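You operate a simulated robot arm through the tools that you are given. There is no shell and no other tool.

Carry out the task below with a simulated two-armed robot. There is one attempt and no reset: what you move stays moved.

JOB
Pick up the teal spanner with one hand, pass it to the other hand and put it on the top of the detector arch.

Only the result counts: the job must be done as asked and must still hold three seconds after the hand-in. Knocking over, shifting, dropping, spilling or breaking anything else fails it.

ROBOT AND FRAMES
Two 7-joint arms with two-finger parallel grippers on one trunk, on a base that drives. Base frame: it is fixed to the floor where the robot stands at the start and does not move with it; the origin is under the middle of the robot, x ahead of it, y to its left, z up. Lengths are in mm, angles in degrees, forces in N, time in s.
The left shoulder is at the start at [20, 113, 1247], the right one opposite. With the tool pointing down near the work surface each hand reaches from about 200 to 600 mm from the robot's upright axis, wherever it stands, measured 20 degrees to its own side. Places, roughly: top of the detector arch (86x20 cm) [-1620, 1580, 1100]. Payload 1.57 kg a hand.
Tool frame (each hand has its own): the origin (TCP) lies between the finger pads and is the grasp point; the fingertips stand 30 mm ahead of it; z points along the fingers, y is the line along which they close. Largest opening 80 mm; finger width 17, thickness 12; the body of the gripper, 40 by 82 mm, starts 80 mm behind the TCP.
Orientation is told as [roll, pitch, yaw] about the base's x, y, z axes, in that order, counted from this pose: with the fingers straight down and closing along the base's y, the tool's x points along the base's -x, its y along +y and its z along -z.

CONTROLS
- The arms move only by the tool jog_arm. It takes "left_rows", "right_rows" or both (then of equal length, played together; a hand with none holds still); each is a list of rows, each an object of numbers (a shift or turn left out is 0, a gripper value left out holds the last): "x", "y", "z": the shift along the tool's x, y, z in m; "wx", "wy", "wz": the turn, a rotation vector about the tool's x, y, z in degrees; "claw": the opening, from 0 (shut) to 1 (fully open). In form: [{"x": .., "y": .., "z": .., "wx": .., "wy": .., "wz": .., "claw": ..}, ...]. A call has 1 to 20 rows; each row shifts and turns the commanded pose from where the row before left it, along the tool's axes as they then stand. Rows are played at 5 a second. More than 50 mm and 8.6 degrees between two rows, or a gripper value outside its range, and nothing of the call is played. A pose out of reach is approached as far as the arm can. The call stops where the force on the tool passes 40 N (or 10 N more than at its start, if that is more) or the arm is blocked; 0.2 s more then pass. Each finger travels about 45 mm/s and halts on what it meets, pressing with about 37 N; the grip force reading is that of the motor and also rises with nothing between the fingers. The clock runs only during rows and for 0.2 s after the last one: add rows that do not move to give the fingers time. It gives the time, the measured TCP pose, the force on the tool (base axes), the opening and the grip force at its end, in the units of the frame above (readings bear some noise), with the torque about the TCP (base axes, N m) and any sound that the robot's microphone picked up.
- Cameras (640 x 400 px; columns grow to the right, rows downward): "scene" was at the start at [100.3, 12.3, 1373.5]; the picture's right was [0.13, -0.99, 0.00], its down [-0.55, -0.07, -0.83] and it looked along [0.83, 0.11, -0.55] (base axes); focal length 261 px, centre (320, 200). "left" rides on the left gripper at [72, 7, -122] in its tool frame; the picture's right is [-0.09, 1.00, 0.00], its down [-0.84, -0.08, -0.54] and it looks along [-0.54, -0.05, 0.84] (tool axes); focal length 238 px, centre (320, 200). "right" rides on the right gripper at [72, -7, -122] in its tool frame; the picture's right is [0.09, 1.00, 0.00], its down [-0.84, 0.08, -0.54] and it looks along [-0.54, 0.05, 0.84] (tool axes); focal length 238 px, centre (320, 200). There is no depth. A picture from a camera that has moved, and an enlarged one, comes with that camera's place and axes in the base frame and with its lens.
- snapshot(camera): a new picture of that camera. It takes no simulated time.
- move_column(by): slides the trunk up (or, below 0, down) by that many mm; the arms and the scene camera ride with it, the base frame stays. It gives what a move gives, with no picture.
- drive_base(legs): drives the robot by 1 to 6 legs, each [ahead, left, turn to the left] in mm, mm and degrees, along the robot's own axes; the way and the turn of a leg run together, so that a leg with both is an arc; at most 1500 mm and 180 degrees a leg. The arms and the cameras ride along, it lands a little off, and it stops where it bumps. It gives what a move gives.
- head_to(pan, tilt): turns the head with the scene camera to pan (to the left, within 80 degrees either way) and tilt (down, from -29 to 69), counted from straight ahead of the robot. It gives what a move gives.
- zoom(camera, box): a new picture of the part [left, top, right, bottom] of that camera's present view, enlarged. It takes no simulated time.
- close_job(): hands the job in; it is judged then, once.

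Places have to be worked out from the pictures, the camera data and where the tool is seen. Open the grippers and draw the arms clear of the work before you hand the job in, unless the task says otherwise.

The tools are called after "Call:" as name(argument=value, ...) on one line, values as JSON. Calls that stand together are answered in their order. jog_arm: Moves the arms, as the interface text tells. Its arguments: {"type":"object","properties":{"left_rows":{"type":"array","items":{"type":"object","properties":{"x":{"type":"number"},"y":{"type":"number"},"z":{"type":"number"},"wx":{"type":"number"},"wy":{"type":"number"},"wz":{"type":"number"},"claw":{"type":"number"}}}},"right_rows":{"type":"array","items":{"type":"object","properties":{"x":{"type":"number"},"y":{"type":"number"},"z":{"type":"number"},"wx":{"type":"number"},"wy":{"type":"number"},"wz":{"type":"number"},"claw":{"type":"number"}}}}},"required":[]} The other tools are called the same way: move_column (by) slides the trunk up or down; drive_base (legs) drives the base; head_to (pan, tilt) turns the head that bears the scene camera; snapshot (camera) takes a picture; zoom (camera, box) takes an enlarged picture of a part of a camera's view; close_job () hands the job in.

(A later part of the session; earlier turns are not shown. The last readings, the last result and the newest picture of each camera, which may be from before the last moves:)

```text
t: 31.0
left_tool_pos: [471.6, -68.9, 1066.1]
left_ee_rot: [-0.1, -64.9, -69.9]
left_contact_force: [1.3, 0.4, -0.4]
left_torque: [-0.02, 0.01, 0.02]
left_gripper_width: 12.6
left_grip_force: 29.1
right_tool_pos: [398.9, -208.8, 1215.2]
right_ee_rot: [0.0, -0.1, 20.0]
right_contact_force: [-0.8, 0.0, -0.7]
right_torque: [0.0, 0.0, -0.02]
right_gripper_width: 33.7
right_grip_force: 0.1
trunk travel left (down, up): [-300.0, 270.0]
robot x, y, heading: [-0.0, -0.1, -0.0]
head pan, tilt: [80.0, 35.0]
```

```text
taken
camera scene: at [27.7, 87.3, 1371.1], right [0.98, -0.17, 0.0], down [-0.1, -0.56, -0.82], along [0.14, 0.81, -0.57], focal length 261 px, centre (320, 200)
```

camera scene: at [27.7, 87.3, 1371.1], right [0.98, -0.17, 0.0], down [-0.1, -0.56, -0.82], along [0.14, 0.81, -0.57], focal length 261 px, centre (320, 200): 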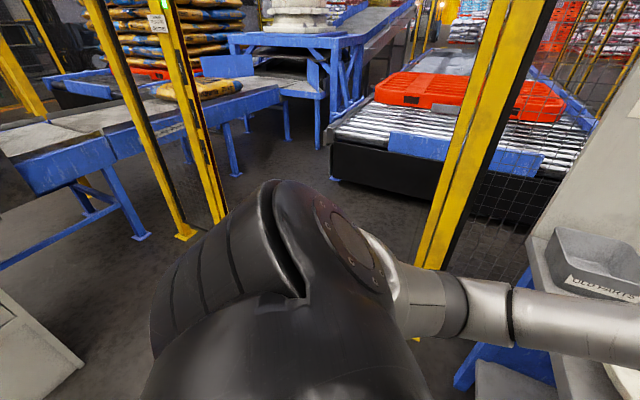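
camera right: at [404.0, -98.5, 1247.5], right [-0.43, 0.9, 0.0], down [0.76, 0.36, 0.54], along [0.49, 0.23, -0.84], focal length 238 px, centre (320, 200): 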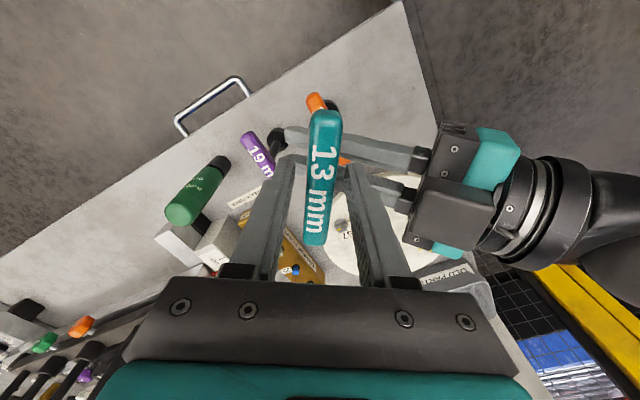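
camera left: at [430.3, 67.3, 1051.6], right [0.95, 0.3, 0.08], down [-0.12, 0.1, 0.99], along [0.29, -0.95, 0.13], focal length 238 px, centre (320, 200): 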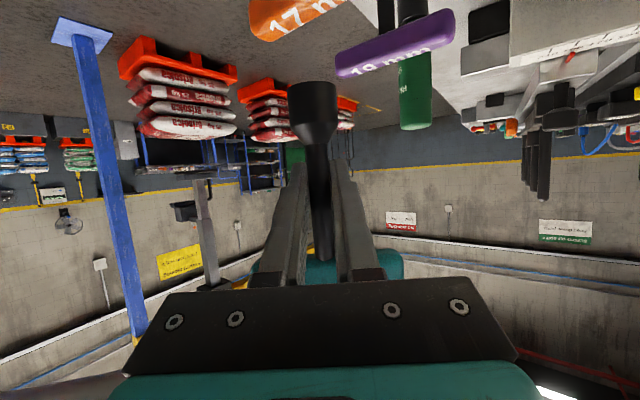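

The right side of the floor is clear, the left has posts and the conveyor. I raise the trunk 200 mm so everything carried is well above the bench, then shift right away from the bench and turn left in place to look behind.

Call:
move_column(by=200)

Call:
drive_base(legs=[[0, -300, 0]])

Call:
drive_base(legs=[[0, 0, 45]])

Call:
head_to(pan=80, tilt=30)

Call:
snapshot(camera="scene")

```text
t: 33.1
left_tool_pos: [472.5, -67.4, 1265.6]
left_ee_rot: [-0.1, -65.1, -69.9]
left_contact_force: [-0.2, 0.5, -2.7]
left_torque: [-0.01, 0.0, 0.02]
left_gripper_width: 12.3
left_grip_force: 29.3
right_tool_pos: [398.0, -208.4, 1414.4]
right_ee_rot: [0.0, 0.0, 20.1]
right_contact_force: [1.3, 0.9, 0.6]
right_torque: [0.03, 0.03, 0.01]
right_gripper_width: 33.6
right_grip_force: 0.2
trunk travel left (down, up): [-500.0, 70.0]
robot x, y, heading: [0.5, -1.0, 0.2]
head pan, tilt: [80.0, 35.0]
```

```text
t: 35.2
left_tool_pos: [474.4, -371.6, 1266.5]
left_ee_rot: [-0.2, -65.0, -69.5]
left_contact_force: [-0.4, -0.5, -1.6]
left_torque: [-0.02, 0.01, 0.0]
left_gripper_width: 12.7
left_grip_force: 29.2
right_tool_pos: [401.9, -513.2, 1415.0]
right_ee_rot: [-0.1, 0.0, 20.4]
right_contact_force: [0.3, -0.4, 0.3]
right_torque: [0.01, 0.0, 0.05]
right_gripper_width: 33.7
right_grip_force: 0.1
trunk travel left (down, up): [-500.0, 70.0]
robot x, y, heading: [1.1, -306.1, 0.4]
head pan, tilt: [80.0, 35.0]
```

```text
t: 37.6
left_tool_pos: [384.4, -22.4, 1266.7]
left_ee_rot: [-0.1, -65.0, -25.2]
left_contact_force: [0.0, -0.3, -1.8]
left_torque: [0.04, -0.03, -0.02]
left_gripper_width: 12.6
left_grip_force: 29.5
right_tool_pos: [431.5, -174.2, 1415.8]
right_ee_rot: [0.0, -0.1, 64.7]
right_contact_force: [-0.3, 0.2, -0.3]
right_torque: [-0.01, -0.01, 0.01]
right_gripper_width: 33.7
right_grip_force: 0.1
trunk travel left (down, up): [-500.0, 70.0]
robot x, y, heading: [1.8, -306.6, 44.9]
head pan, tilt: [80.0, 35.0]
```

```text
t: 38.3
left_tool_pos: [384.7, -22.5, 1267.1]
left_ee_rot: [-0.1, -64.9, -25.2]
left_contact_force: [1.3, 0.8, -2.2]
left_torque: [0.02, 0.0, 0.0]
left_gripper_width: 12.5
left_grip_force: 30.1
right_tool_pos: [430.9, -173.4, 1415.1]
right_ee_rot: [0.0, 0.0, 64.7]
right_contact_force: [0.1, 0.3, 0.1]
right_torque: [0.04, 0.02, 0.04]
right_gripper_width: 33.3
right_grip_force: 0.2
trunk travel left (down, up): [-500.0, 70.0]
robot x, y, heading: [-1.0, -306.2, 44.7]
head pan, tilt: [80.0, 30.0]
```

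```text
taken
camera scene: at [-40.9, -224.1, 1578.8], right [0.82, 0.57, 0.0], down [0.28, -0.41, -0.87], along [-0.49, 0.71, -0.5], focal length 261 px, centre (320, 200)
```

scene: 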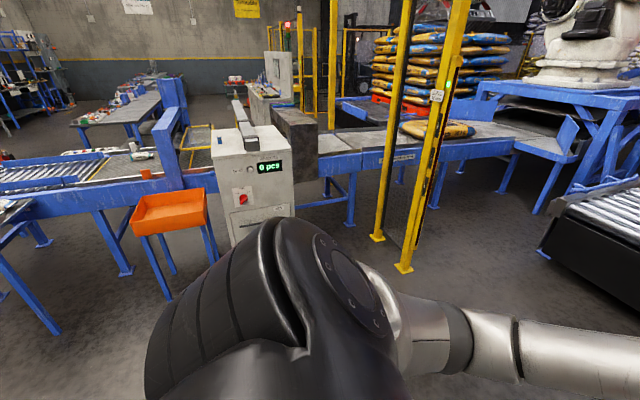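

Now the detector with its "0 pcs" panel shows behind-left, standing on the conveyor. I zoom in on it.

Call:
zoom(camera="scene", box=[180, 40, 360, 250])

Call:
zoom(camera="scene", box=[200, 60, 330, 160])

```text
1.90 times, centred on (270, 145) of scene
camera zoom: at [-40.9, -224.1, 1578.8], right [0.82, 0.57, 0.0], down [0.28, -0.41, -0.87], along [-0.49, 0.71, -0.5], focal length 498 px, centre (415, 305)
```

zoom: 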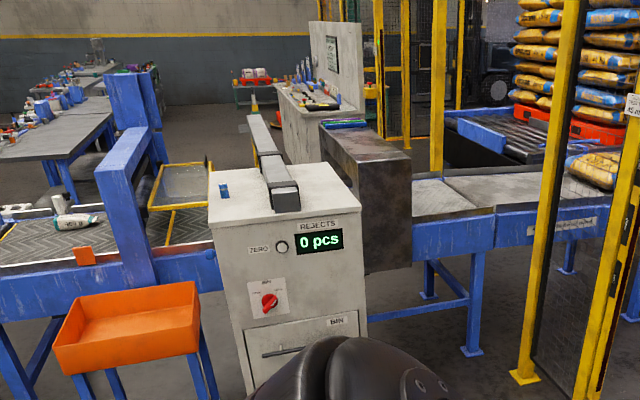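

```text
4.00 times, centred on (265, 110) of scene
camera zoom: at [-40.9, -224.1, 1578.8], right [0.82, 0.57, 0.0], down [0.28, -0.41, -0.87], along [-0.49, 0.71, -0.5], focal length 1045 px, centre (540, 560)
```

zoom: 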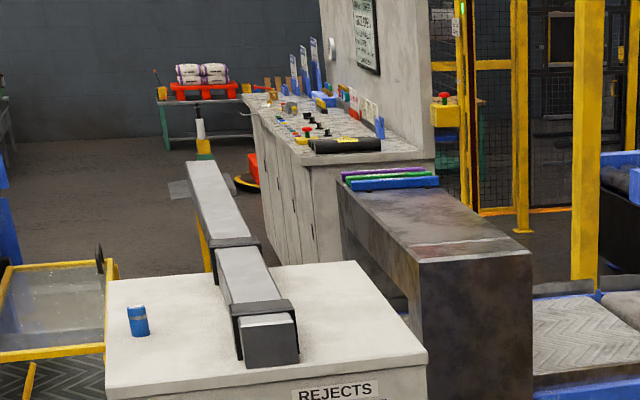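

The dark metal arch (top matches [-1620, 1580, 1100]) stands over the conveyor; its near end has a clear top, folders lie at the far end, and a white cabinet with "REJECTS" stands left in front of it. I check the robot's own base outline by looking down, both ahead and to the side, before turning further.

Call:
head_to(pan=0, tilt=69)

Call:
snapshot(camera="scene")

Call:
head_to(pan=75, tilt=69)

Call:
snapshot(camera="scene")

```text
t: 39.8
left_tool_pos: [384.9, -22.2, 1265.9]
left_ee_rot: [-0.1, -65.0, -25.2]
left_contact_force: [0.3, 0.7, -2.5]
left_torque: [0.0, 0.02, 0.0]
left_gripper_width: 12.4
left_grip_force: 29.2
right_tool_pos: [432.0, -174.5, 1415.0]
right_ee_rot: [0.0, 0.1, 64.7]
right_contact_force: [0.5, -0.2, 0.4]
right_torque: [-0.01, 0.0, 0.0]
right_gripper_width: 33.5
right_grip_force: 0.0
trunk travel left (down, up): [-500.0, 70.0]
robot x, y, heading: [5.3, -309.7, 44.4]
head pan, tilt: [0.0, 68.8]
```

```text
taken
camera scene: at [50.2, -259.1, 1527.4], right [0.7, -0.71, 0.0], down [-0.66, -0.66, -0.36], along [0.26, 0.26, -0.93], focal length 261 px, centre (320, 200)
```

scene: 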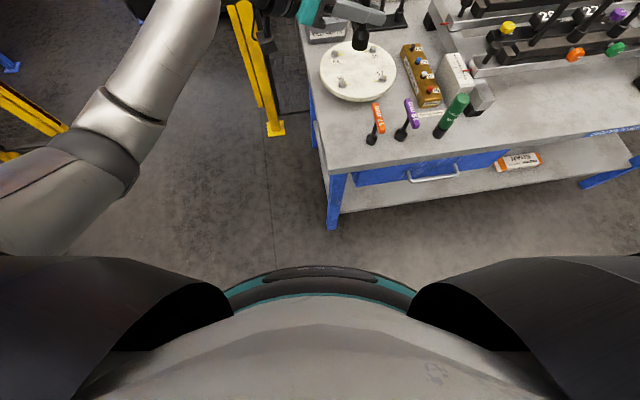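

```text
t: 41.3
left_tool_pos: [384.9, -21.6, 1266.4]
left_ee_rot: [-0.1, -65.0, -25.1]
left_contact_force: [0.8, 0.0, -1.8]
left_torque: [0.02, 0.02, -0.01]
left_gripper_width: 12.6
left_grip_force: 29.1
right_tool_pos: [432.1, -174.8, 1415.7]
right_ee_rot: [0.0, 0.1, 64.7]
right_contact_force: [-0.1, 0.5, 0.0]
right_torque: [0.01, 0.03, 0.02]
right_gripper_width: 33.5
right_grip_force: 0.1
trunk travel left (down, up): [-500.0, 70.0]
robot x, y, heading: [1.7, -306.7, 44.6]
head pan, tilt: [75.0, 68.8]
```

```text
taken
camera scene: at [-17.1, -249.8, 1527.4], right [0.87, 0.49, 0.0], down [0.46, -0.81, -0.36], along [-0.18, 0.31, -0.93], focal length 261 px, centre (320, 200)
```

scene: 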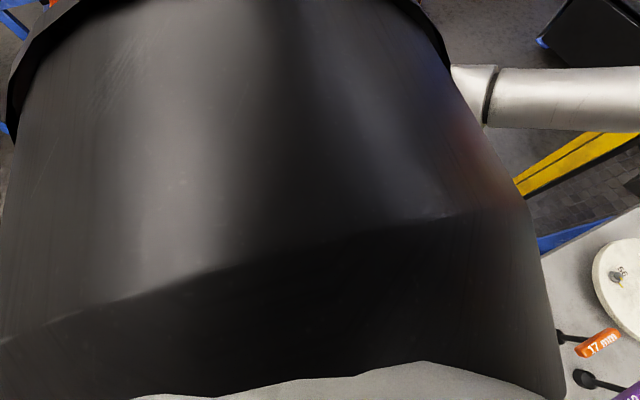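

The base front shows a curved rim with a teal stripe. I look straight down ahead once more, enlarged, to judge its size.

Call:
head_to(pan=0, tilt=69)

Call:
zoom(camera="scene", box=[180, 200, 460, 400])

Call:
snapshot(camera="right")

Call:
snapshot(camera="left")

```text
t: 42.8
left_tool_pos: [385.7, -22.6, 1265.9]
left_ee_rot: [-0.1, -65.0, -25.3]
left_contact_force: [0.1, -1.3, -2.8]
left_torque: [0.02, 0.01, -0.01]
left_gripper_width: 12.6
left_grip_force: 29.2
right_tool_pos: [432.4, -174.9, 1415.5]
right_ee_rot: [0.0, 0.0, 64.7]
right_contact_force: [-1.0, -0.3, -0.1]
right_torque: [0.03, -0.01, 0.02]
right_gripper_width: 33.6
right_grip_force: 0.2
trunk travel left (down, up): [-500.0, 70.0]
robot x, y, heading: [0.1, -305.4, 45.0]
head pan, tilt: [0.0, 68.8]
```

```text
2.00 times, centred on (320, 300) of scene
camera zoom: at [50.2, -259.1, 1527.4], right [0.7, -0.71, 0.0], down [-0.66, -0.66, -0.36], along [0.26, 0.25, -0.93], focal length 523 px, centre (320, 0)
```

zoom: 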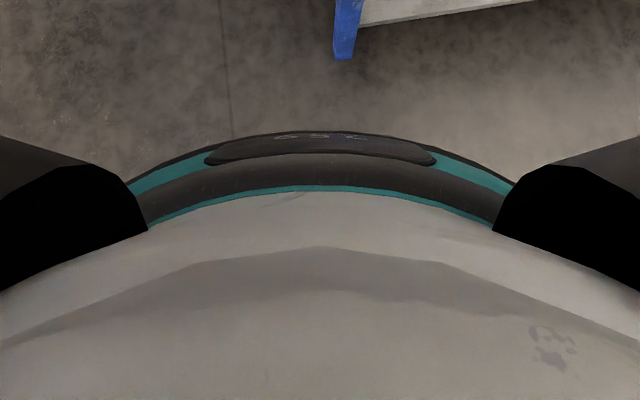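

```text
taken
camera right: at [406.7, -241.9, 1536.7], right [-0.94, 0.34, 0.0], down [0.29, 0.79, 0.54], along [0.19, 0.51, -0.84], focal length 238 px, centre (320, 200)
```

right: 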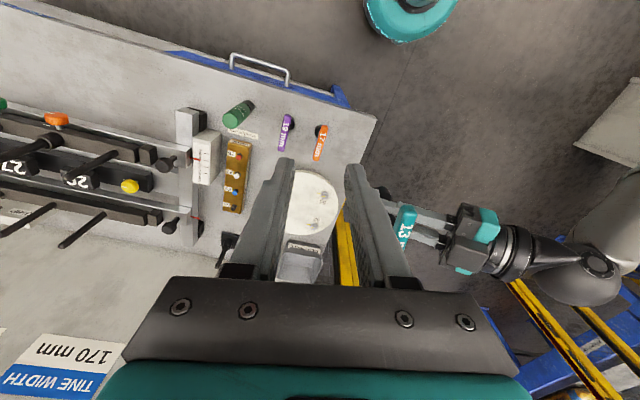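

```text
taken
camera left: at [260.0, 44.6, 1251.5], right [0.46, 0.88, 0.08], down [-0.16, -0.01, 0.99], along [0.87, -0.47, 0.13], focal length 238 px, centre (320, 200)
```

left: 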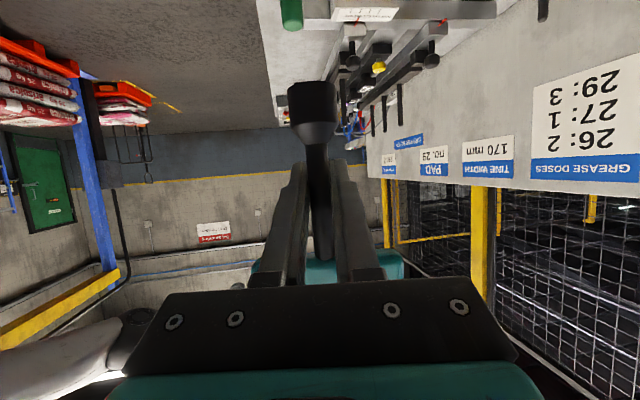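

From the right camera the base is a round disc of about 200 mm radius, so turning here is safe. I turn to face the arch (heading ≈144°) and look.

Call:
drive_base(legs=[[0, 0, 99.4]])

Call:
head_to(pan=-10, tilt=20)

Call:
snapshot(camera="scene")

```text
t: 47.3
left_tool_pos: [-329.2, 38.7, 1266.6]
left_ee_rot: [-0.2, -65.0, 72.0]
left_contact_force: [0.2, 0.3, -2.2]
left_torque: [0.03, -0.03, -0.02]
left_gripper_width: 12.4
left_grip_force: 29.5
right_tool_pos: [-184.1, 104.6, 1415.4]
right_ee_rot: [0.0, 0.0, 162.0]
right_contact_force: [0.7, -0.7, 0.1]
right_torque: [0.03, -0.04, 0.0]
right_gripper_width: 33.4
right_grip_force: 0.0
trunk travel left (down, up): [-500.0, 70.0]
robot x, y, heading: [1.4, -306.2, 141.9]
head pan, tilt: [0.0, 68.8]
```

```text
t: 48.4
left_tool_pos: [-328.3, 38.0, 1265.1]
left_ee_rot: [-0.2, -64.9, 71.9]
left_contact_force: [0.2, -1.3, -2.6]
left_torque: [-0.01, 0.01, -0.01]
left_gripper_width: 12.6
left_grip_force: 28.7
right_tool_pos: [-182.5, 104.2, 1415.1]
right_ee_rot: [0.0, 0.0, 161.8]
right_contact_force: [1.0, 0.6, 0.1]
right_torque: [0.01, -0.01, 0.02]
right_gripper_width: 33.5
right_grip_force: 0.1
trunk travel left (down, up): [-500.0, 70.0]
robot x, y, heading: [1.8, -305.6, 142.2]
head pan, tilt: [-10.0, 20.0]
```

```text
taken
camera scene: at [-66.9, -229.9, 1594.8], right [0.74, 0.67, 0.0], down [0.23, -0.26, -0.94], along [-0.63, 0.7, -0.34], focal length 261 px, centre (320, 200)
```

scene: 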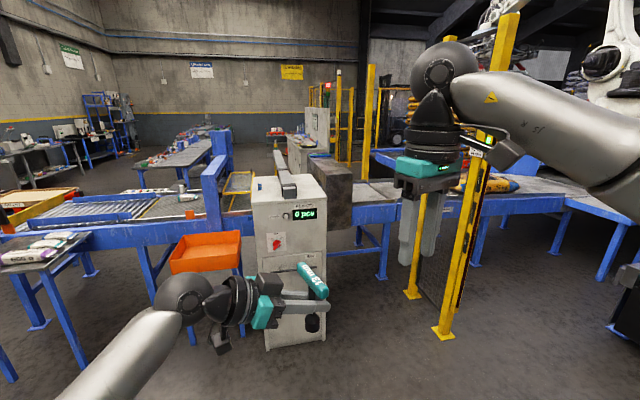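

Facing the arch now. I zoom in on the cabinet and arch to fix heights and gaps.

Call:
zoom(camera="scene", box=[230, 120, 410, 250])

Call:
zoom(camera="scene", box=[260, 130, 370, 210])

```text
3.08 times, centred on (320, 185) of scene
camera zoom: at [-66.9, -229.9, 1594.8], right [0.74, 0.67, 0.0], down [0.23, -0.26, -0.94], along [-0.63, 0.7, -0.34], focal length 804 px, centre (320, 246)
```

zoom: 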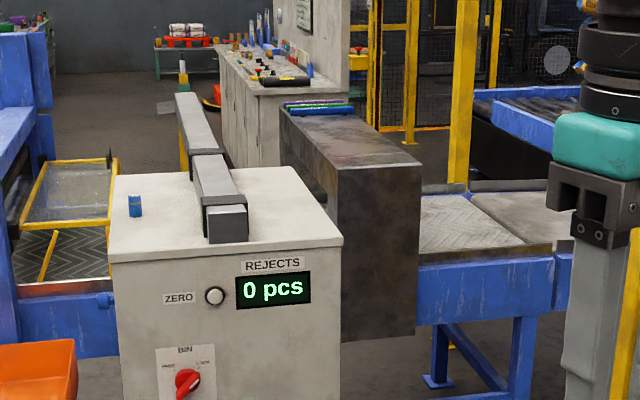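

```text
5.00 times, centred on (315, 170) of scene
camera zoom: at [-66.9, -229.9, 1594.8], right [0.74, 0.67, 0.0], down [0.23, -0.26, -0.94], along [-0.63, 0.7, -0.34], focal length 1307 px, centre (345, 350)
```

zoom: 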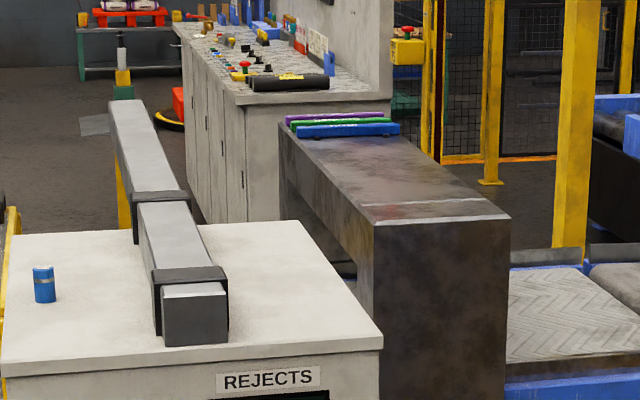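

Arch end is at n≈1803 with side edges ~200 mm apart, cabinet top ~1040 with a bar to ~1115 well left. Here in free space I first extend the left hand forward-left, then swing it about the vertical so it points ahead while the spanner stays upright.

Call:
jog_arm(left_rows=[{"x": 0.004, "y": 0.0205, "z": -0.0086}, {"x": 0.004, "y": 0.0205, "z": -0.0086}, {"x": 0.004, "y": 0.0205, "z": -0.0086}, {"x": 0.004, "y": 0.0205, "z": -0.0086}, {"x": 0.004, "y": 0.0205, "z": -0.0086}, {"x": 0.004, "y": 0.0205, "z": -0.0086}, {"x": 0.004, "y": 0.0205, "z": -0.0086}, {"x": 0.004, "y": 0.0205, "z": -0.0086}, {}])

Call:
jog_arm(left_rows=[{"wx": -6.8, "wz": -3.17}, {"wx": -6.8, "wz": -3.17}, {"wx": -6.8, "wz": -3.17}, {"wx": -6.8, "wz": -3.17}, {"wx": -6.8, "wz": -3.17}, {"wx": -6.8, "wz": -3.17}, {"wx": -6.8, "wz": -3.17}, {"wx": -6.8, "wz": -3.17}, {}])

Call:
head_to(pan=10, tilt=25)

Call:
snapshot(camera="scene")

Call:
snapshot(camera="left")

```text
t: 50.4
left_tool_pos: [-509.3, 18.2, 1267.6]
left_ee_rot: [-0.1, -65.0, 71.8]
left_contact_force: [-0.4, 0.4, -2.1]
left_torque: [0.01, -0.03, 0.04]
left_gripper_width: 12.7
left_grip_force: 30.0
right_tool_pos: [-182.9, 103.8, 1415.2]
right_ee_rot: [0.0, 0.0, 161.9]
right_contact_force: [0.2, -0.2, 0.7]
right_torque: [0.01, 0.01, 0.0]
right_gripper_width: 33.7
right_grip_force: 0.1
trunk travel left (down, up): [-500.0, 70.0]
robot x, y, heading: [1.0, -302.7, 142.0]
head pan, tilt: [-10.0, 20.0]
```

```text
t: 52.4
left_tool_pos: [-507.3, 16.7, 1265.7]
left_ee_rot: [-0.1, -64.9, 132.0]
left_contact_force: [0.4, -0.6, -2.7]
left_torque: [0.0, 0.02, 0.01]
left_gripper_width: 12.4
left_grip_force: 29.8
right_tool_pos: [-183.4, 103.8, 1415.1]
right_ee_rot: [0.0, 0.0, 161.9]
right_contact_force: [-1.0, -0.2, 0.3]
right_torque: [0.0, -0.01, 0.0]
right_gripper_width: 33.6
right_grip_force: 0.0
trunk travel left (down, up): [-500.0, 70.0]
robot x, y, heading: [-0.8, -303.1, 142.0]
head pan, tilt: [-10.0, 20.0]
```

```text
t: 53.3
left_tool_pos: [-507.7, 18.5, 1266.6]
left_ee_rot: [0.0, -64.8, 131.9]
left_contact_force: [-0.2, 0.4, -2.1]
left_torque: [-0.04, 0.01, 0.0]
left_gripper_width: 12.5
left_grip_force: 29.4
right_tool_pos: [-183.6, 104.0, 1415.0]
right_ee_rot: [0.1, 0.0, 161.9]
right_contact_force: [0.1, -0.6, 0.3]
right_torque: [-0.01, 0.0, -0.01]
right_gripper_width: 33.6
right_grip_force: 0.1
trunk travel left (down, up): [-500.0, 70.0]
robot x, y, heading: [-0.8, -307.8, 141.9]
head pan, tilt: [10.0, 25.0]
```

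```text
taken
camera scene: at [-86.0, -255.8, 1586.8], right [0.47, 0.88, 0.0], down [0.37, -0.2, -0.91], along [-0.8, 0.43, -0.42], focal length 261 px, centre (320, 200)
```

scene: 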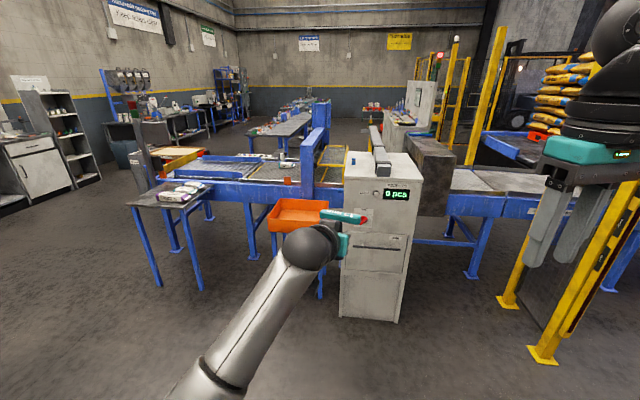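

```text
taken
camera left: at [-418.8, -90.8, 1251.4], right [-0.77, -0.64, 0.08], down [0.15, -0.05, 0.99], along [-0.62, 0.77, 0.13], focal length 238 px, centre (320, 200)
```

left: 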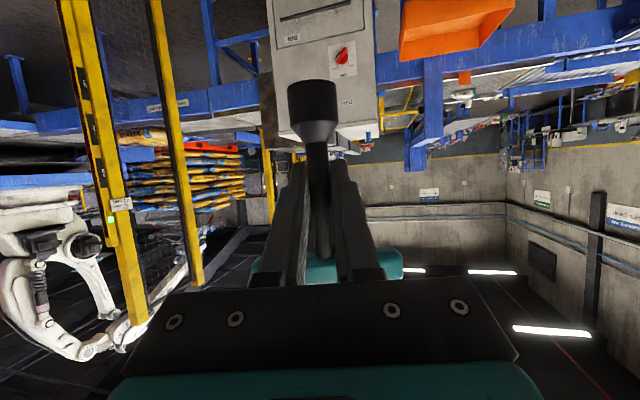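

Spanner is still firm, hand points ahead. Before driving into the corridor between the cabinet and the posts, I check how far my right elbow sticks out.

Call:
head_to(pan=-70, tilt=35)

Call:
snapshot(camera="scene")

Call:
head_to(pan=60, tilt=40)

Call:
snapshot(camera="scene")

```text
t: 54.8
left_tool_pos: [-507.7, 17.5, 1266.4]
left_ee_rot: [0.1, -64.9, 131.9]
left_contact_force: [1.5, -0.3, -1.6]
left_torque: [-0.06, 0.01, 0.0]
left_gripper_width: 12.6
left_grip_force: 29.5
right_tool_pos: [-183.5, 105.2, 1416.1]
right_ee_rot: [0.1, 0.1, 161.8]
right_contact_force: [-0.7, 0.5, -0.1]
right_torque: [-0.01, 0.0, -0.01]
right_gripper_width: 33.7
right_grip_force: 0.0
trunk travel left (down, up): [-500.0, 70.0]
robot x, y, heading: [2.9, -309.0, 141.9]
head pan, tilt: [-70.0, 35.0]
```

```text
taken
camera scene: at [22.6, -215.6, 1571.1], right [0.95, -0.31, 0.0], down [-0.18, -0.55, -0.82], along [0.25, 0.78, -0.57], focal length 261 px, centre (320, 200)
```

scene: 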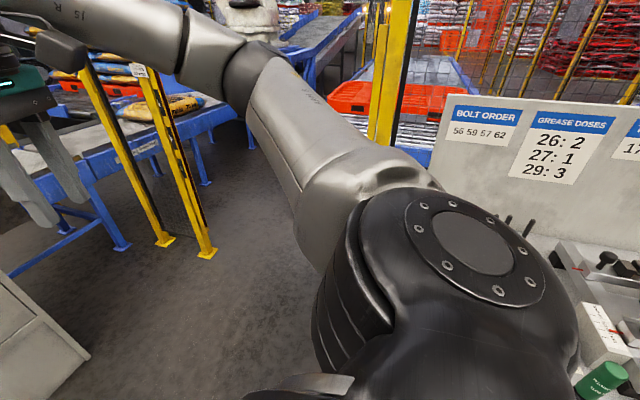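

```text
t: 56.9
left_tool_pos: [-507.9, 16.7, 1266.8]
left_ee_rot: [0.0, -64.9, 131.9]
left_contact_force: [-0.5, 0.7, -2.5]
left_torque: [-0.01, 0.0, 0.0]
left_gripper_width: 12.3
left_grip_force: 30.0
right_tool_pos: [-183.3, 105.5, 1414.8]
right_ee_rot: [0.0, 0.0, 161.8]
right_contact_force: [0.8, 0.0, 0.1]
right_torque: [0.02, 0.02, -0.01]
right_gripper_width: 33.7
right_grip_force: 0.1
trunk travel left (down, up): [-500.0, 70.0]
robot x, y, heading: [0.6, -307.6, 142.0]
head pan, tilt: [60.0, 40.0]
```

```text
taken
camera scene: at [-83.7, -330.9, 1563.5], right [-0.37, 0.93, 0.0], down [0.6, 0.24, -0.77], along [-0.71, -0.28, -0.64], focal length 261 px, centre (320, 200)
```

scene: 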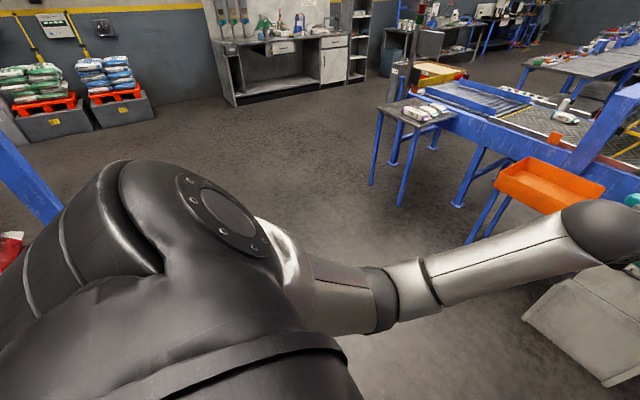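

The right elbow sits about 415 mm to the right; I want it tucked in to keep clear of the posts. I extend the right hand forward and a bit inward and check the elbow again.

Call:
jog_arm(right_rows=[{"x": -0.0222, "y": 0.0026}, {"x": -0.0222, "y": 0.0026}, {"x": -0.0222, "y": 0.0026}, {"x": -0.0222, "y": 0.0026}, {"x": -0.0222, "y": 0.0026}, {}])

Call:
head_to(pan=-70, tilt=35)

Call:
snapshot(camera="scene")

```text
t: 58.3
left_tool_pos: [-508.0, 18.2, 1266.9]
left_ee_rot: [0.0, -64.9, 131.8]
left_contact_force: [0.2, -0.1, -2.4]
left_torque: [-0.03, 0.0, 0.02]
left_gripper_width: 12.3
left_grip_force: 29.0
right_tool_pos: [-292.1, 127.3, 1415.4]
right_ee_rot: [0.0, 0.0, 161.9]
right_contact_force: [-0.1, -0.5, 0.1]
right_torque: [0.0, 0.02, -0.02]
right_gripper_width: 33.6
right_grip_force: 0.1
trunk travel left (down, up): [-500.0, 70.0]
robot x, y, heading: [-0.0, -306.5, 141.8]
head pan, tilt: [60.0, 40.0]
```

```text
t: 60.4
left_tool_pos: [-507.6, 17.8, 1267.5]
left_ee_rot: [0.1, -64.9, 131.8]
left_contact_force: [0.2, 0.5, -1.5]
left_torque: [0.0, -0.01, 0.01]
left_gripper_width: 12.7
left_grip_force: 29.1
right_tool_pos: [-293.2, 127.3, 1415.5]
right_ee_rot: [0.1, 0.0, 162.0]
right_contact_force: [0.1, 0.3, 0.3]
right_torque: [0.01, 0.01, -0.02]
right_gripper_width: 33.5
right_grip_force: 0.1
trunk travel left (down, up): [-500.0, 70.0]
robot x, y, heading: [2.1, -305.8, 141.8]
head pan, tilt: [-70.0, 35.0]
```

```text
taken
camera scene: at [22.6, -215.6, 1571.1], right [0.95, -0.31, 0.0], down [-0.18, -0.55, -0.82], along [0.25, 0.78, -0.57], focal length 261 px, centre (320, 200)
```

scene: 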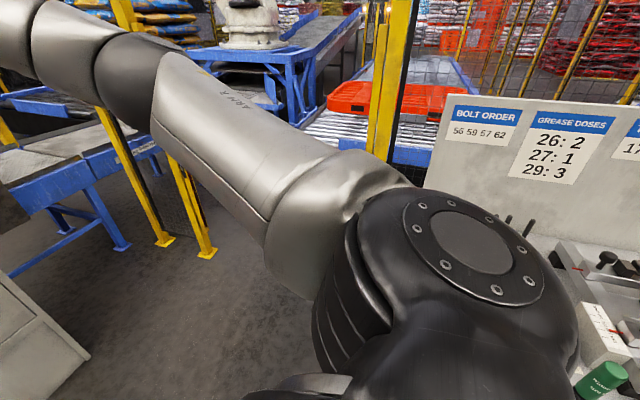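

The elbow is now only ~325 mm out. My plan is to stand at about [−751, 1278] with heading ≈164°, so both elbows clear the cabinet and the posts. First I turn here.

Call:
drive_base(legs=[[0, 0, 22.6]])

Call:
head_to(pan=-40, tilt=25)

Call:
snapshot(camera="scene")

```text
t: 62.0
left_tool_pos: [-593.2, -208.7, 1265.7]
left_ee_rot: [0.0, -64.9, 155.1]
left_contact_force: [1.0, -0.2, -2.3]
left_torque: [-0.01, -0.01, 0.0]
left_gripper_width: 12.7
left_grip_force: 29.8
right_tool_pos: [-439.1, -23.6, 1415.8]
right_ee_rot: [0.0, 0.0, -175.1]
right_contact_force: [0.7, 0.3, 0.5]
right_torque: [0.0, 0.02, 0.0]
right_gripper_width: 33.6
right_grip_force: 0.0
trunk travel left (down, up): [-500.0, 70.0]
robot x, y, heading: [0.8, -306.5, 165.0]
head pan, tilt: [-70.0, 35.0]
```

```text
t: 63.0
left_tool_pos: [-592.7, -208.9, 1266.4]
left_ee_rot: [0.0, -64.9, 155.0]
left_contact_force: [-0.1, 0.0, -2.0]
left_torque: [0.03, -0.04, 0.0]
left_gripper_width: 12.6
left_grip_force: 29.6
right_tool_pos: [-439.5, -24.4, 1415.5]
right_ee_rot: [0.0, 0.0, -175.0]
right_contact_force: [0.9, -0.7, -1.0]
right_torque: [0.02, -0.02, 0.04]
right_gripper_width: 33.5
right_grip_force: 0.0
trunk travel left (down, up): [-500.0, 70.0]
robot x, y, heading: [3.2, -305.3, 164.9]
head pan, tilt: [-40.0, 25.0]
```

```text
taken
camera scene: at [-59.4, -227.4, 1586.8], right [0.82, 0.57, 0.0], down [0.24, -0.35, -0.91], along [-0.52, 0.74, -0.42], focal length 261 px, centre (320, 200)
```

scene: 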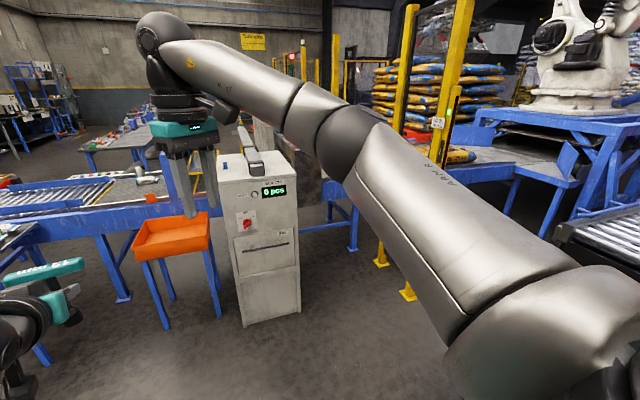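

Heading is 165°. The floor between here and the waypoint [−439, 931] is clear, so I drive there.

Call:
drive_base(legs=[[372, -540, 0], [373, -541, 0]])

Call:
head_to(pan=-15, tilt=25)

Call:
snapshot(camera="scene")

Call:
snapshot(camera="right")

```text
t: 69.8
left_tool_pos: [-1034.0, 1016.6, 1265.6]
left_ee_rot: [0.1, -64.9, 155.1]
left_contact_force: [0.5, 0.7, -1.7]
left_torque: [0.0, -0.03, -0.02]
left_gripper_width: 12.5
left_grip_force: 29.1
right_tool_pos: [-880.4, 1203.6, 1415.9]
right_ee_rot: [-0.1, -0.1, -175.0]
right_contact_force: [-0.3, -0.2, -0.6]
right_torque: [-0.01, 0.03, 0.01]
right_gripper_width: 33.6
right_grip_force: 0.1
trunk travel left (down, up): [-500.0, 70.0]
robot x, y, heading: [-437.7, 922.0, 165.2]
head pan, tilt: [-40.0, 25.0]
```

```text
t: 70.7
left_tool_pos: [-1035.1, 1017.8, 1267.2]
left_ee_rot: [0.1, -64.9, 155.2]
left_contact_force: [0.7, 0.5, -1.2]
left_torque: [0.01, -0.02, -0.01]
left_gripper_width: 12.2
left_grip_force: 29.8
right_tool_pos: [-879.2, 1203.0, 1415.6]
right_ee_rot: [0.0, 0.1, -174.9]
right_contact_force: [0.3, 0.6, 0.3]
right_torque: [0.0, -0.02, -0.01]
right_gripper_width: 33.9
right_grip_force: 0.0
trunk travel left (down, up): [-500.0, 70.0]
robot x, y, heading: [-439.6, 916.5, 165.1]
head pan, tilt: [-15.0, 25.0]
```

```text
taken
camera scene: at [-526.6, 969.9, 1586.8], right [0.5, 0.87, 0.0], down [0.37, -0.21, -0.91], along [-0.79, 0.45, -0.42], focal length 261 px, centre (320, 200)
```

scene: 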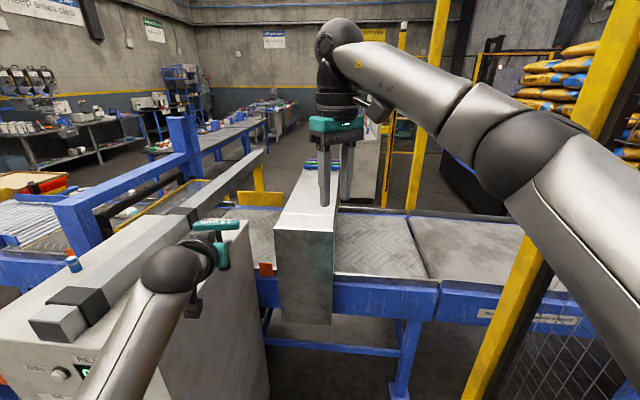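

```text
taken
camera right: at [-809.2, 1216.1, 1537.1], right [0.18, -0.98, 0.0], down [-0.83, -0.15, 0.54], along [-0.53, -0.1, -0.84], focal length 238 px, centre (320, 200)
```

right: 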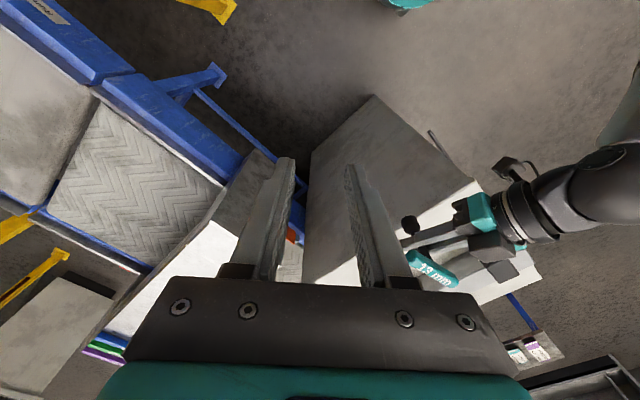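

The view confirms the geometry: arch end clear, cabinet right side about d≈55–115, posts well off. I drive the remaining way to the standing place.

Call:
drive_base(legs=[[200, -134, 0]])

Call:
drive_base(legs=[[180, -133, 0]])

Call:
snapshot(camera="scene")

Call:
snapshot(camera="right")

Call:
snapshot(camera="left")

```text
t: 72.5
left_tool_pos: [-1189.8, 1199.1, 1265.6]
left_ee_rot: [0.2, -64.9, 155.0]
left_contact_force: [-0.5, 0.5, -2.2]
left_torque: [-0.01, 0.0, 0.03]
left_gripper_width: 12.4
left_grip_force: 29.3
right_tool_pos: [-1035.5, 1384.1, 1414.6]
right_ee_rot: [0.1, 0.0, -174.9]
right_contact_force: [-1.1, -0.2, 0.1]
right_torque: [0.0, -0.02, -0.01]
right_gripper_width: 33.8
right_grip_force: 0.1
trunk travel left (down, up): [-500.0, 70.0]
robot x, y, heading: [-591.2, 1098.2, 165.2]
head pan, tilt: [-15.0, 25.0]
```

```text
t: 74.2
left_tool_pos: [-1327.3, 1375.8, 1265.4]
left_ee_rot: [0.1, -64.9, 155.0]
left_contact_force: [-0.2, -0.1, -2.1]
left_torque: [-0.02, -0.02, 0.04]
left_gripper_width: 12.4
left_grip_force: 29.3
right_tool_pos: [-1171.7, 1559.9, 1414.9]
right_ee_rot: [0.1, 0.0, -175.0]
right_contact_force: [-0.8, 0.1, -0.9]
right_torque: [-0.01, -0.03, -0.05]
right_gripper_width: 33.3
right_grip_force: 0.0
trunk travel left (down, up): [-500.0, 70.0]
robot x, y, heading: [-730.7, 1273.4, 165.0]
head pan, tilt: [-15.0, 25.0]
```

```text
taken
camera scene: at [-819.2, 1327.1, 1586.8], right [0.5, 0.87, 0.0], down [0.37, -0.21, -0.91], along [-0.78, 0.45, -0.42], focal length 261 px, centre (320, 200)
```

scene: 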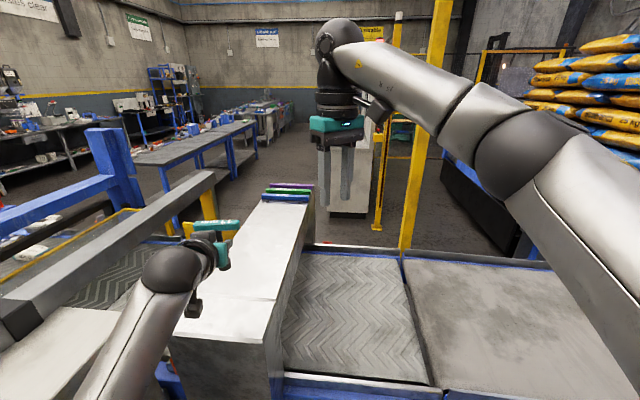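

```text
taken
camera right: at [-1101.2, 1573.8, 1537.1], right [0.18, -0.98, 0.0], down [-0.83, -0.15, 0.54], along [-0.53, -0.1, -0.84], focal length 238 px, centre (320, 200)
```

right: 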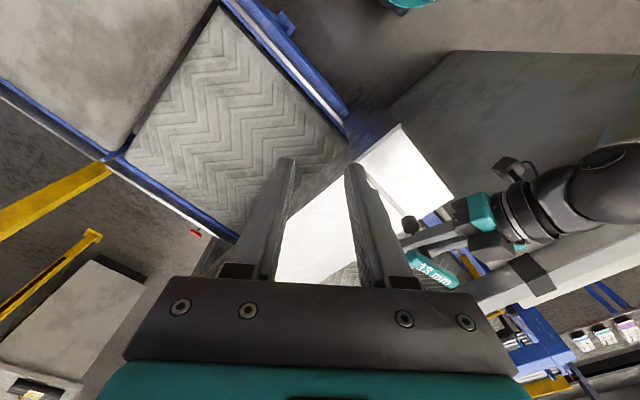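

```text
taken
camera left: at [-1202.0, 1311.0, 1251.1], right [-0.46, -0.89, 0.08], down [0.16, 0.01, 0.99], along [-0.88, 0.46, 0.13], focal length 238 px, centre (320, 200)
```

left: 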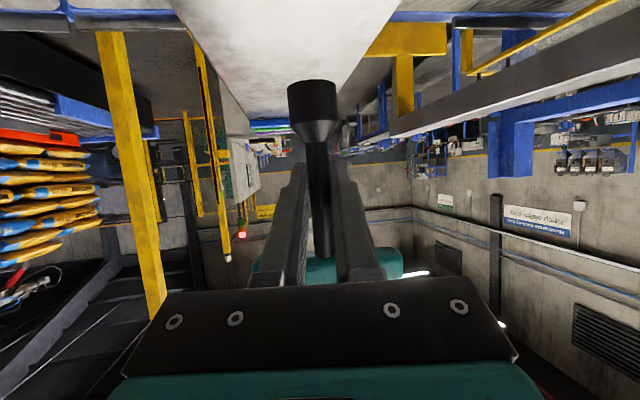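

The spanner is now over the arch's near end (about [−1327, 1376]), ~107 mm above its top. Before lowering I check the left elbow against the cabinet and bar.

Call:
head_to(pan=45, tilt=50)

Call:
snapshot(camera="scene")

Call:
head_to(pan=10, tilt=40)

Call:
snapshot(camera="scene")

```text
t: 75.5
left_tool_pos: [-1325.9, 1375.3, 1264.6]
left_ee_rot: [0.1, -64.9, 154.9]
left_contact_force: [0.3, -0.3, -2.0]
left_torque: [0.01, 0.01, 0.01]
left_gripper_width: 12.3
left_grip_force: 29.7
right_tool_pos: [-1170.2, 1559.7, 1415.4]
right_ee_rot: [0.0, 0.0, -175.0]
right_contact_force: [0.5, -0.7, -0.2]
right_torque: [0.02, -0.02, 0.0]
right_gripper_width: 33.7
right_grip_force: 0.2
trunk travel left (down, up): [-500.0, 70.0]
robot x, y, heading: [-728.3, 1275.9, 165.2]
head pan, tilt: [45.0, 50.0]
```

```text
taken
camera scene: at [-805.7, 1242.0, 1549.4], right [-0.5, 0.87, 0.0], down [0.66, 0.38, -0.64], along [-0.56, -0.32, -0.77], focal length 261 px, centre (320, 200)
```

scene: 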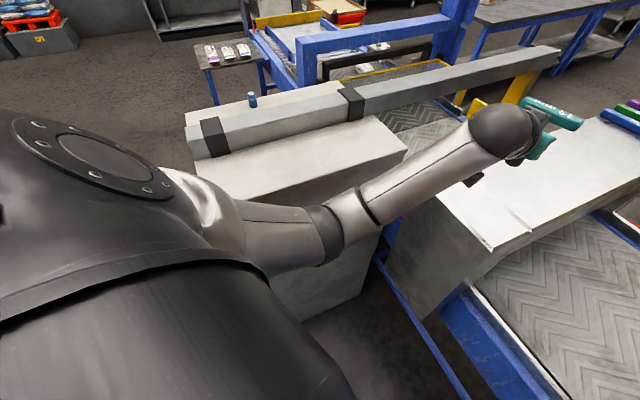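

```text
t: 76.5
left_tool_pos: [-1326.0, 1375.4, 1264.2]
left_ee_rot: [0.0, -65.0, 155.0]
left_contact_force: [-0.9, 0.2, -1.8]
left_torque: [-0.01, 0.0, 0.0]
left_gripper_width: 12.6
left_grip_force: 29.8
right_tool_pos: [-1170.7, 1560.2, 1415.8]
right_ee_rot: [0.0, 0.0, -175.0]
right_contact_force: [-1.1, 0.3, -0.4]
right_torque: [0.01, 0.01, 0.01]
right_gripper_width: 33.4
right_grip_force: 0.0
trunk travel left (down, up): [-500.0, 70.0]
robot x, y, heading: [-732.1, 1277.9, 165.0]
head pan, tilt: [10.0, 40.0]
```

```text
taken
camera scene: at [-823.7, 1287.8, 1563.5], right [0.09, 1.0, 0.0], down [0.64, -0.06, -0.77], along [-0.76, 0.07, -0.64], focal length 261 px, centre (320, 200)
```

scene: 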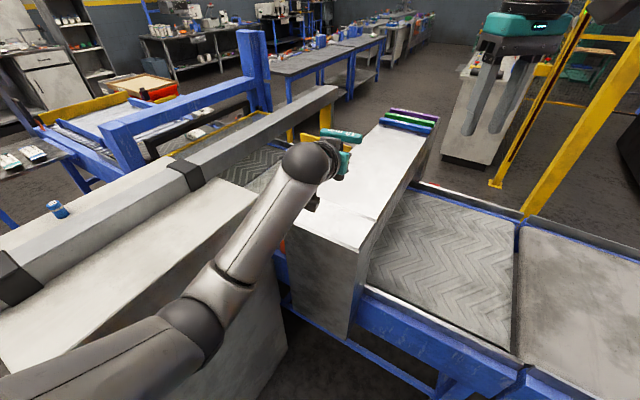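

The elbow stands ~110 mm clear of the cabinet side and ahead of the arch end, so lowering the trunk is safe. I look closely at the arch top first.

Call:
zoom(camera="scene", box=[260, 90, 460, 260])

Call:
zoom(camera="right", box=[240, 110, 480, 290])

```text
2.35 times, centred on (360, 175) of scene
camera zoom: at [-823.7, 1287.8, 1563.5], right [0.09, 1.0, 0.0], down [0.64, -0.06, -0.77], along [-0.76, 0.07, -0.64], focal length 615 px, centre (226, 259)
```

zoom: 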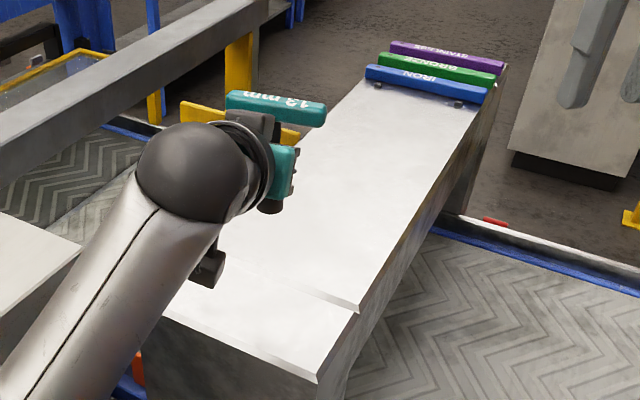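

```text
2.22 times, centred on (360, 200) of right
camera zoom: at [-1100.8, 1573.3, 1537.3], right [0.18, -0.98, 0.0], down [-0.83, -0.15, 0.54], along [-0.53, -0.1, -0.84], focal length 530 px, centre (231, 200)
```

zoom: 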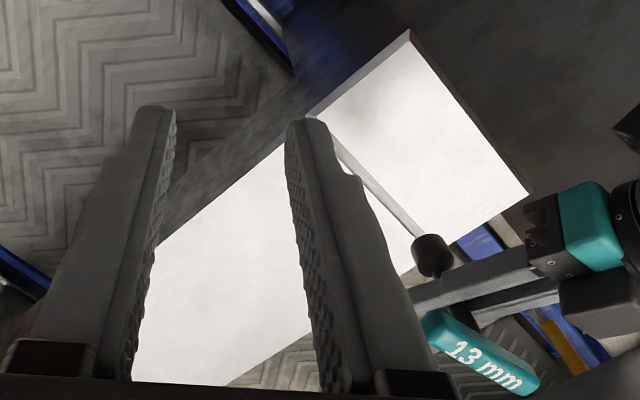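

There is a cross line or step on the arch top about 110 mm from the near end, close under the spanner. I zoom in more to see its nature.

Call:
zoom(camera="scene", box=[300, 190, 400, 260])

Call:
zoom(camera="right", box=[350, 110, 450, 210])

Call:
zoom(camera="left", box=[160, 0, 420, 160])

```text
5.71 times, centred on (350, 225) of scene
camera zoom: at [-823.7, 1287.8, 1563.5], right [0.09, 1.0, 0.0], down [0.64, -0.06, -0.77], along [-0.76, 0.07, -0.64], focal length 1494 px, centre (149, 57)
```

zoom: 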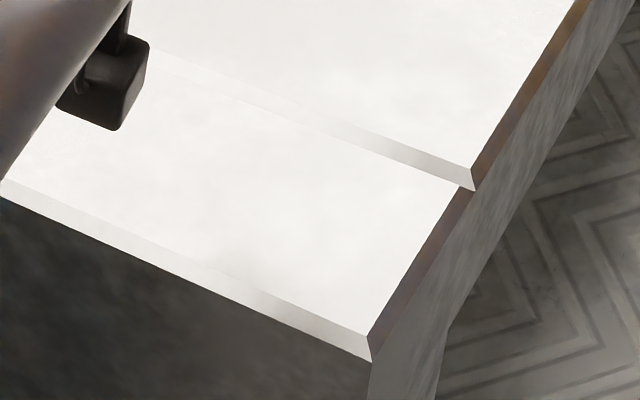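

```text
4.00 times, centred on (400, 160) of right
camera zoom: at [-1100.8, 1573.3, 1537.3], right [0.18, -0.98, 0.0], down [-0.83, -0.15, 0.54], along [-0.53, -0.1, -0.84], focal length 953 px, centre (0, 360)
```

zoom: 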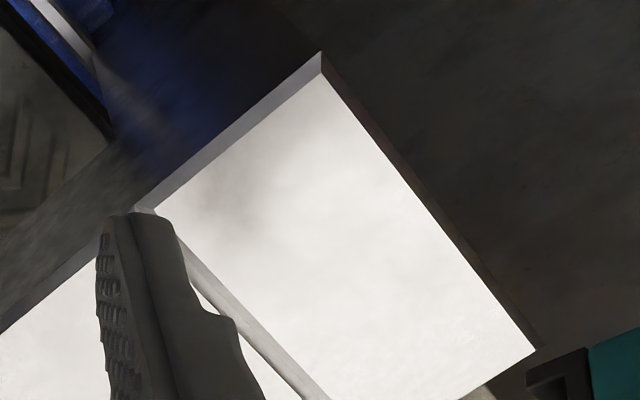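

```text
2.46 times, centred on (290, 80) of left
camera zoom: at [-1201.7, 1310.5, 1251.3], right [-0.46, -0.89, 0.08], down [0.16, 0.01, 0.99], along [-0.88, 0.46, 0.13], focal length 587 px, centre (394, 495)
```

zoom: 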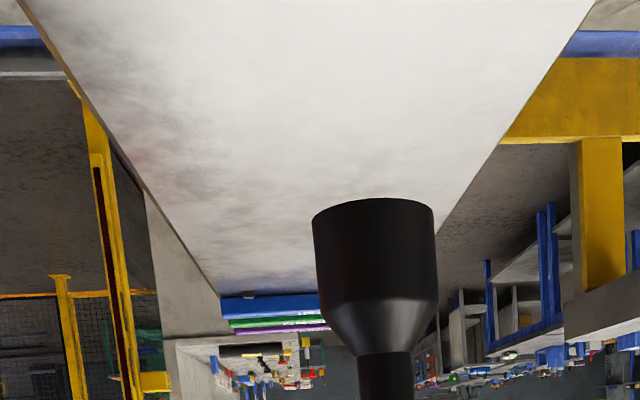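

The far part of the top is ~10 mm higher with a bevelled riser about 110 mm from the near end; I must set the spanner well beyond it. I drive ~105 mm further along the arch so it stands about 70–90 mm past the step.

Call:
drive_base(legs=[[98, -37, 0]])

Call:
snapshot(camera="scene")

Call:
snapshot(camera="right")

```text
t: 77.7
left_tool_pos: [-1412.5, 1436.4, 1265.4]
left_ee_rot: [0.1, -64.8, 154.9]
left_contact_force: [-0.4, 0.4, -1.8]
left_torque: [-0.02, 0.01, -0.02]
left_gripper_width: 12.5
left_grip_force: 30.0
right_tool_pos: [-1256.2, 1620.2, 1414.8]
right_ee_rot: [0.0, 0.0, -175.0]
right_contact_force: [-0.5, 0.2, -0.1]
right_torque: [0.03, -0.06, -0.01]
right_gripper_width: 33.6
right_grip_force: 0.1
trunk travel left (down, up): [-500.0, 70.0]
robot x, y, heading: [-816.6, 1336.1, 164.7]
head pan, tilt: [10.0, 40.0]
```

```text
taken
camera scene: at [-908.7, 1348.7, 1563.5], right [0.09, 1.0, 0.0], down [0.64, -0.06, -0.77], along [-0.76, 0.07, -0.64], focal length 261 px, centre (320, 200)
```

scene: 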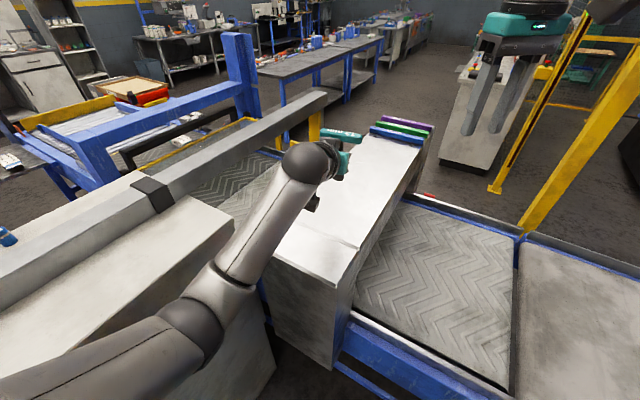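

```text
taken
camera right: at [-1185.6, 1634.1, 1537.3], right [0.18, -0.98, 0.0], down [-0.83, -0.15, 0.54], along [-0.53, -0.1, -0.84], focal length 238 px, centre (320, 200)
```

right: 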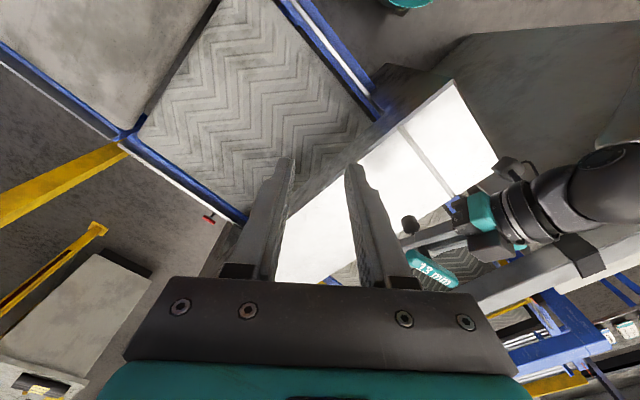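

Now TCP is at n≈1985, d≈343: about 90 mm past the step and centred across the width. I lower the trunk by 85 mm, which should leave ~20 mm of gap.

Call:
move_column(by=-60)

Call:
snapshot(camera="left")

Call:
snapshot(camera="right")

```text
t: 78.7
left_tool_pos: [-1410.4, 1436.0, 1206.2]
left_ee_rot: [0.2, -64.9, 155.0]
left_contact_force: [1.2, 0.3, -1.7]
left_torque: [0.03, 0.0, 0.02]
left_gripper_width: 12.4
left_grip_force: 29.6
right_tool_pos: [-1255.4, 1620.3, 1355.3]
right_ee_rot: [0.0, -0.1, -175.0]
right_contact_force: [-0.5, -0.1, 0.3]
right_torque: [0.02, 0.0, -0.01]
right_gripper_width: 33.8
right_grip_force: 0.0
trunk travel left (down, up): [-440.0, 130.0]
robot x, y, heading: [-815.7, 1335.4, 164.9]
head pan, tilt: [10.0, 40.0]
```

```text
taken
camera left: at [-1286.2, 1371.1, 1191.3], right [-0.46, -0.89, 0.08], down [0.16, 0.01, 0.99], along [-0.88, 0.46, 0.13], focal length 238 px, centre (320, 200)
```

left: 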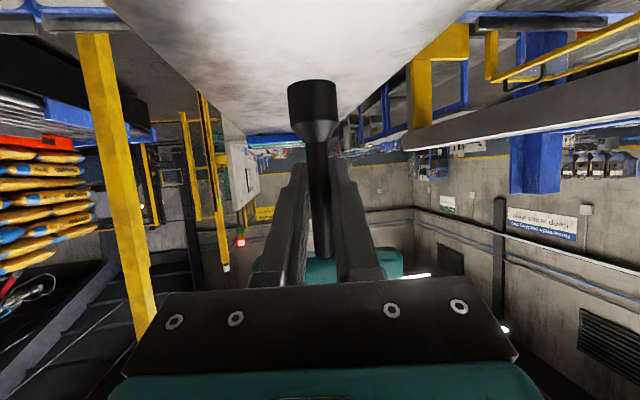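

```text
taken
camera right: at [-1185.1, 1633.8, 1477.6], right [0.18, -0.98, 0.0], down [-0.83, -0.15, 0.54], along [-0.53, -0.1, -0.84], focal length 238 px, centre (320, 200)
```

right: 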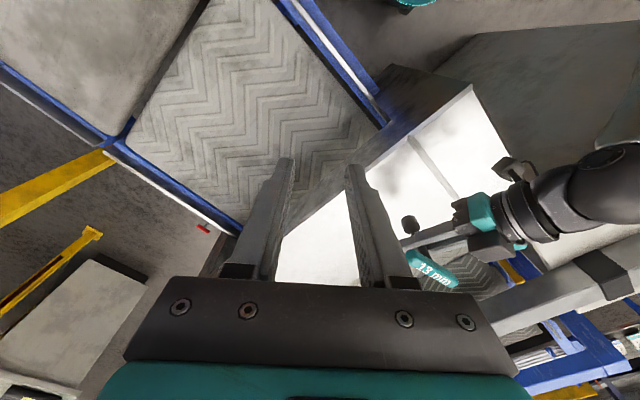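

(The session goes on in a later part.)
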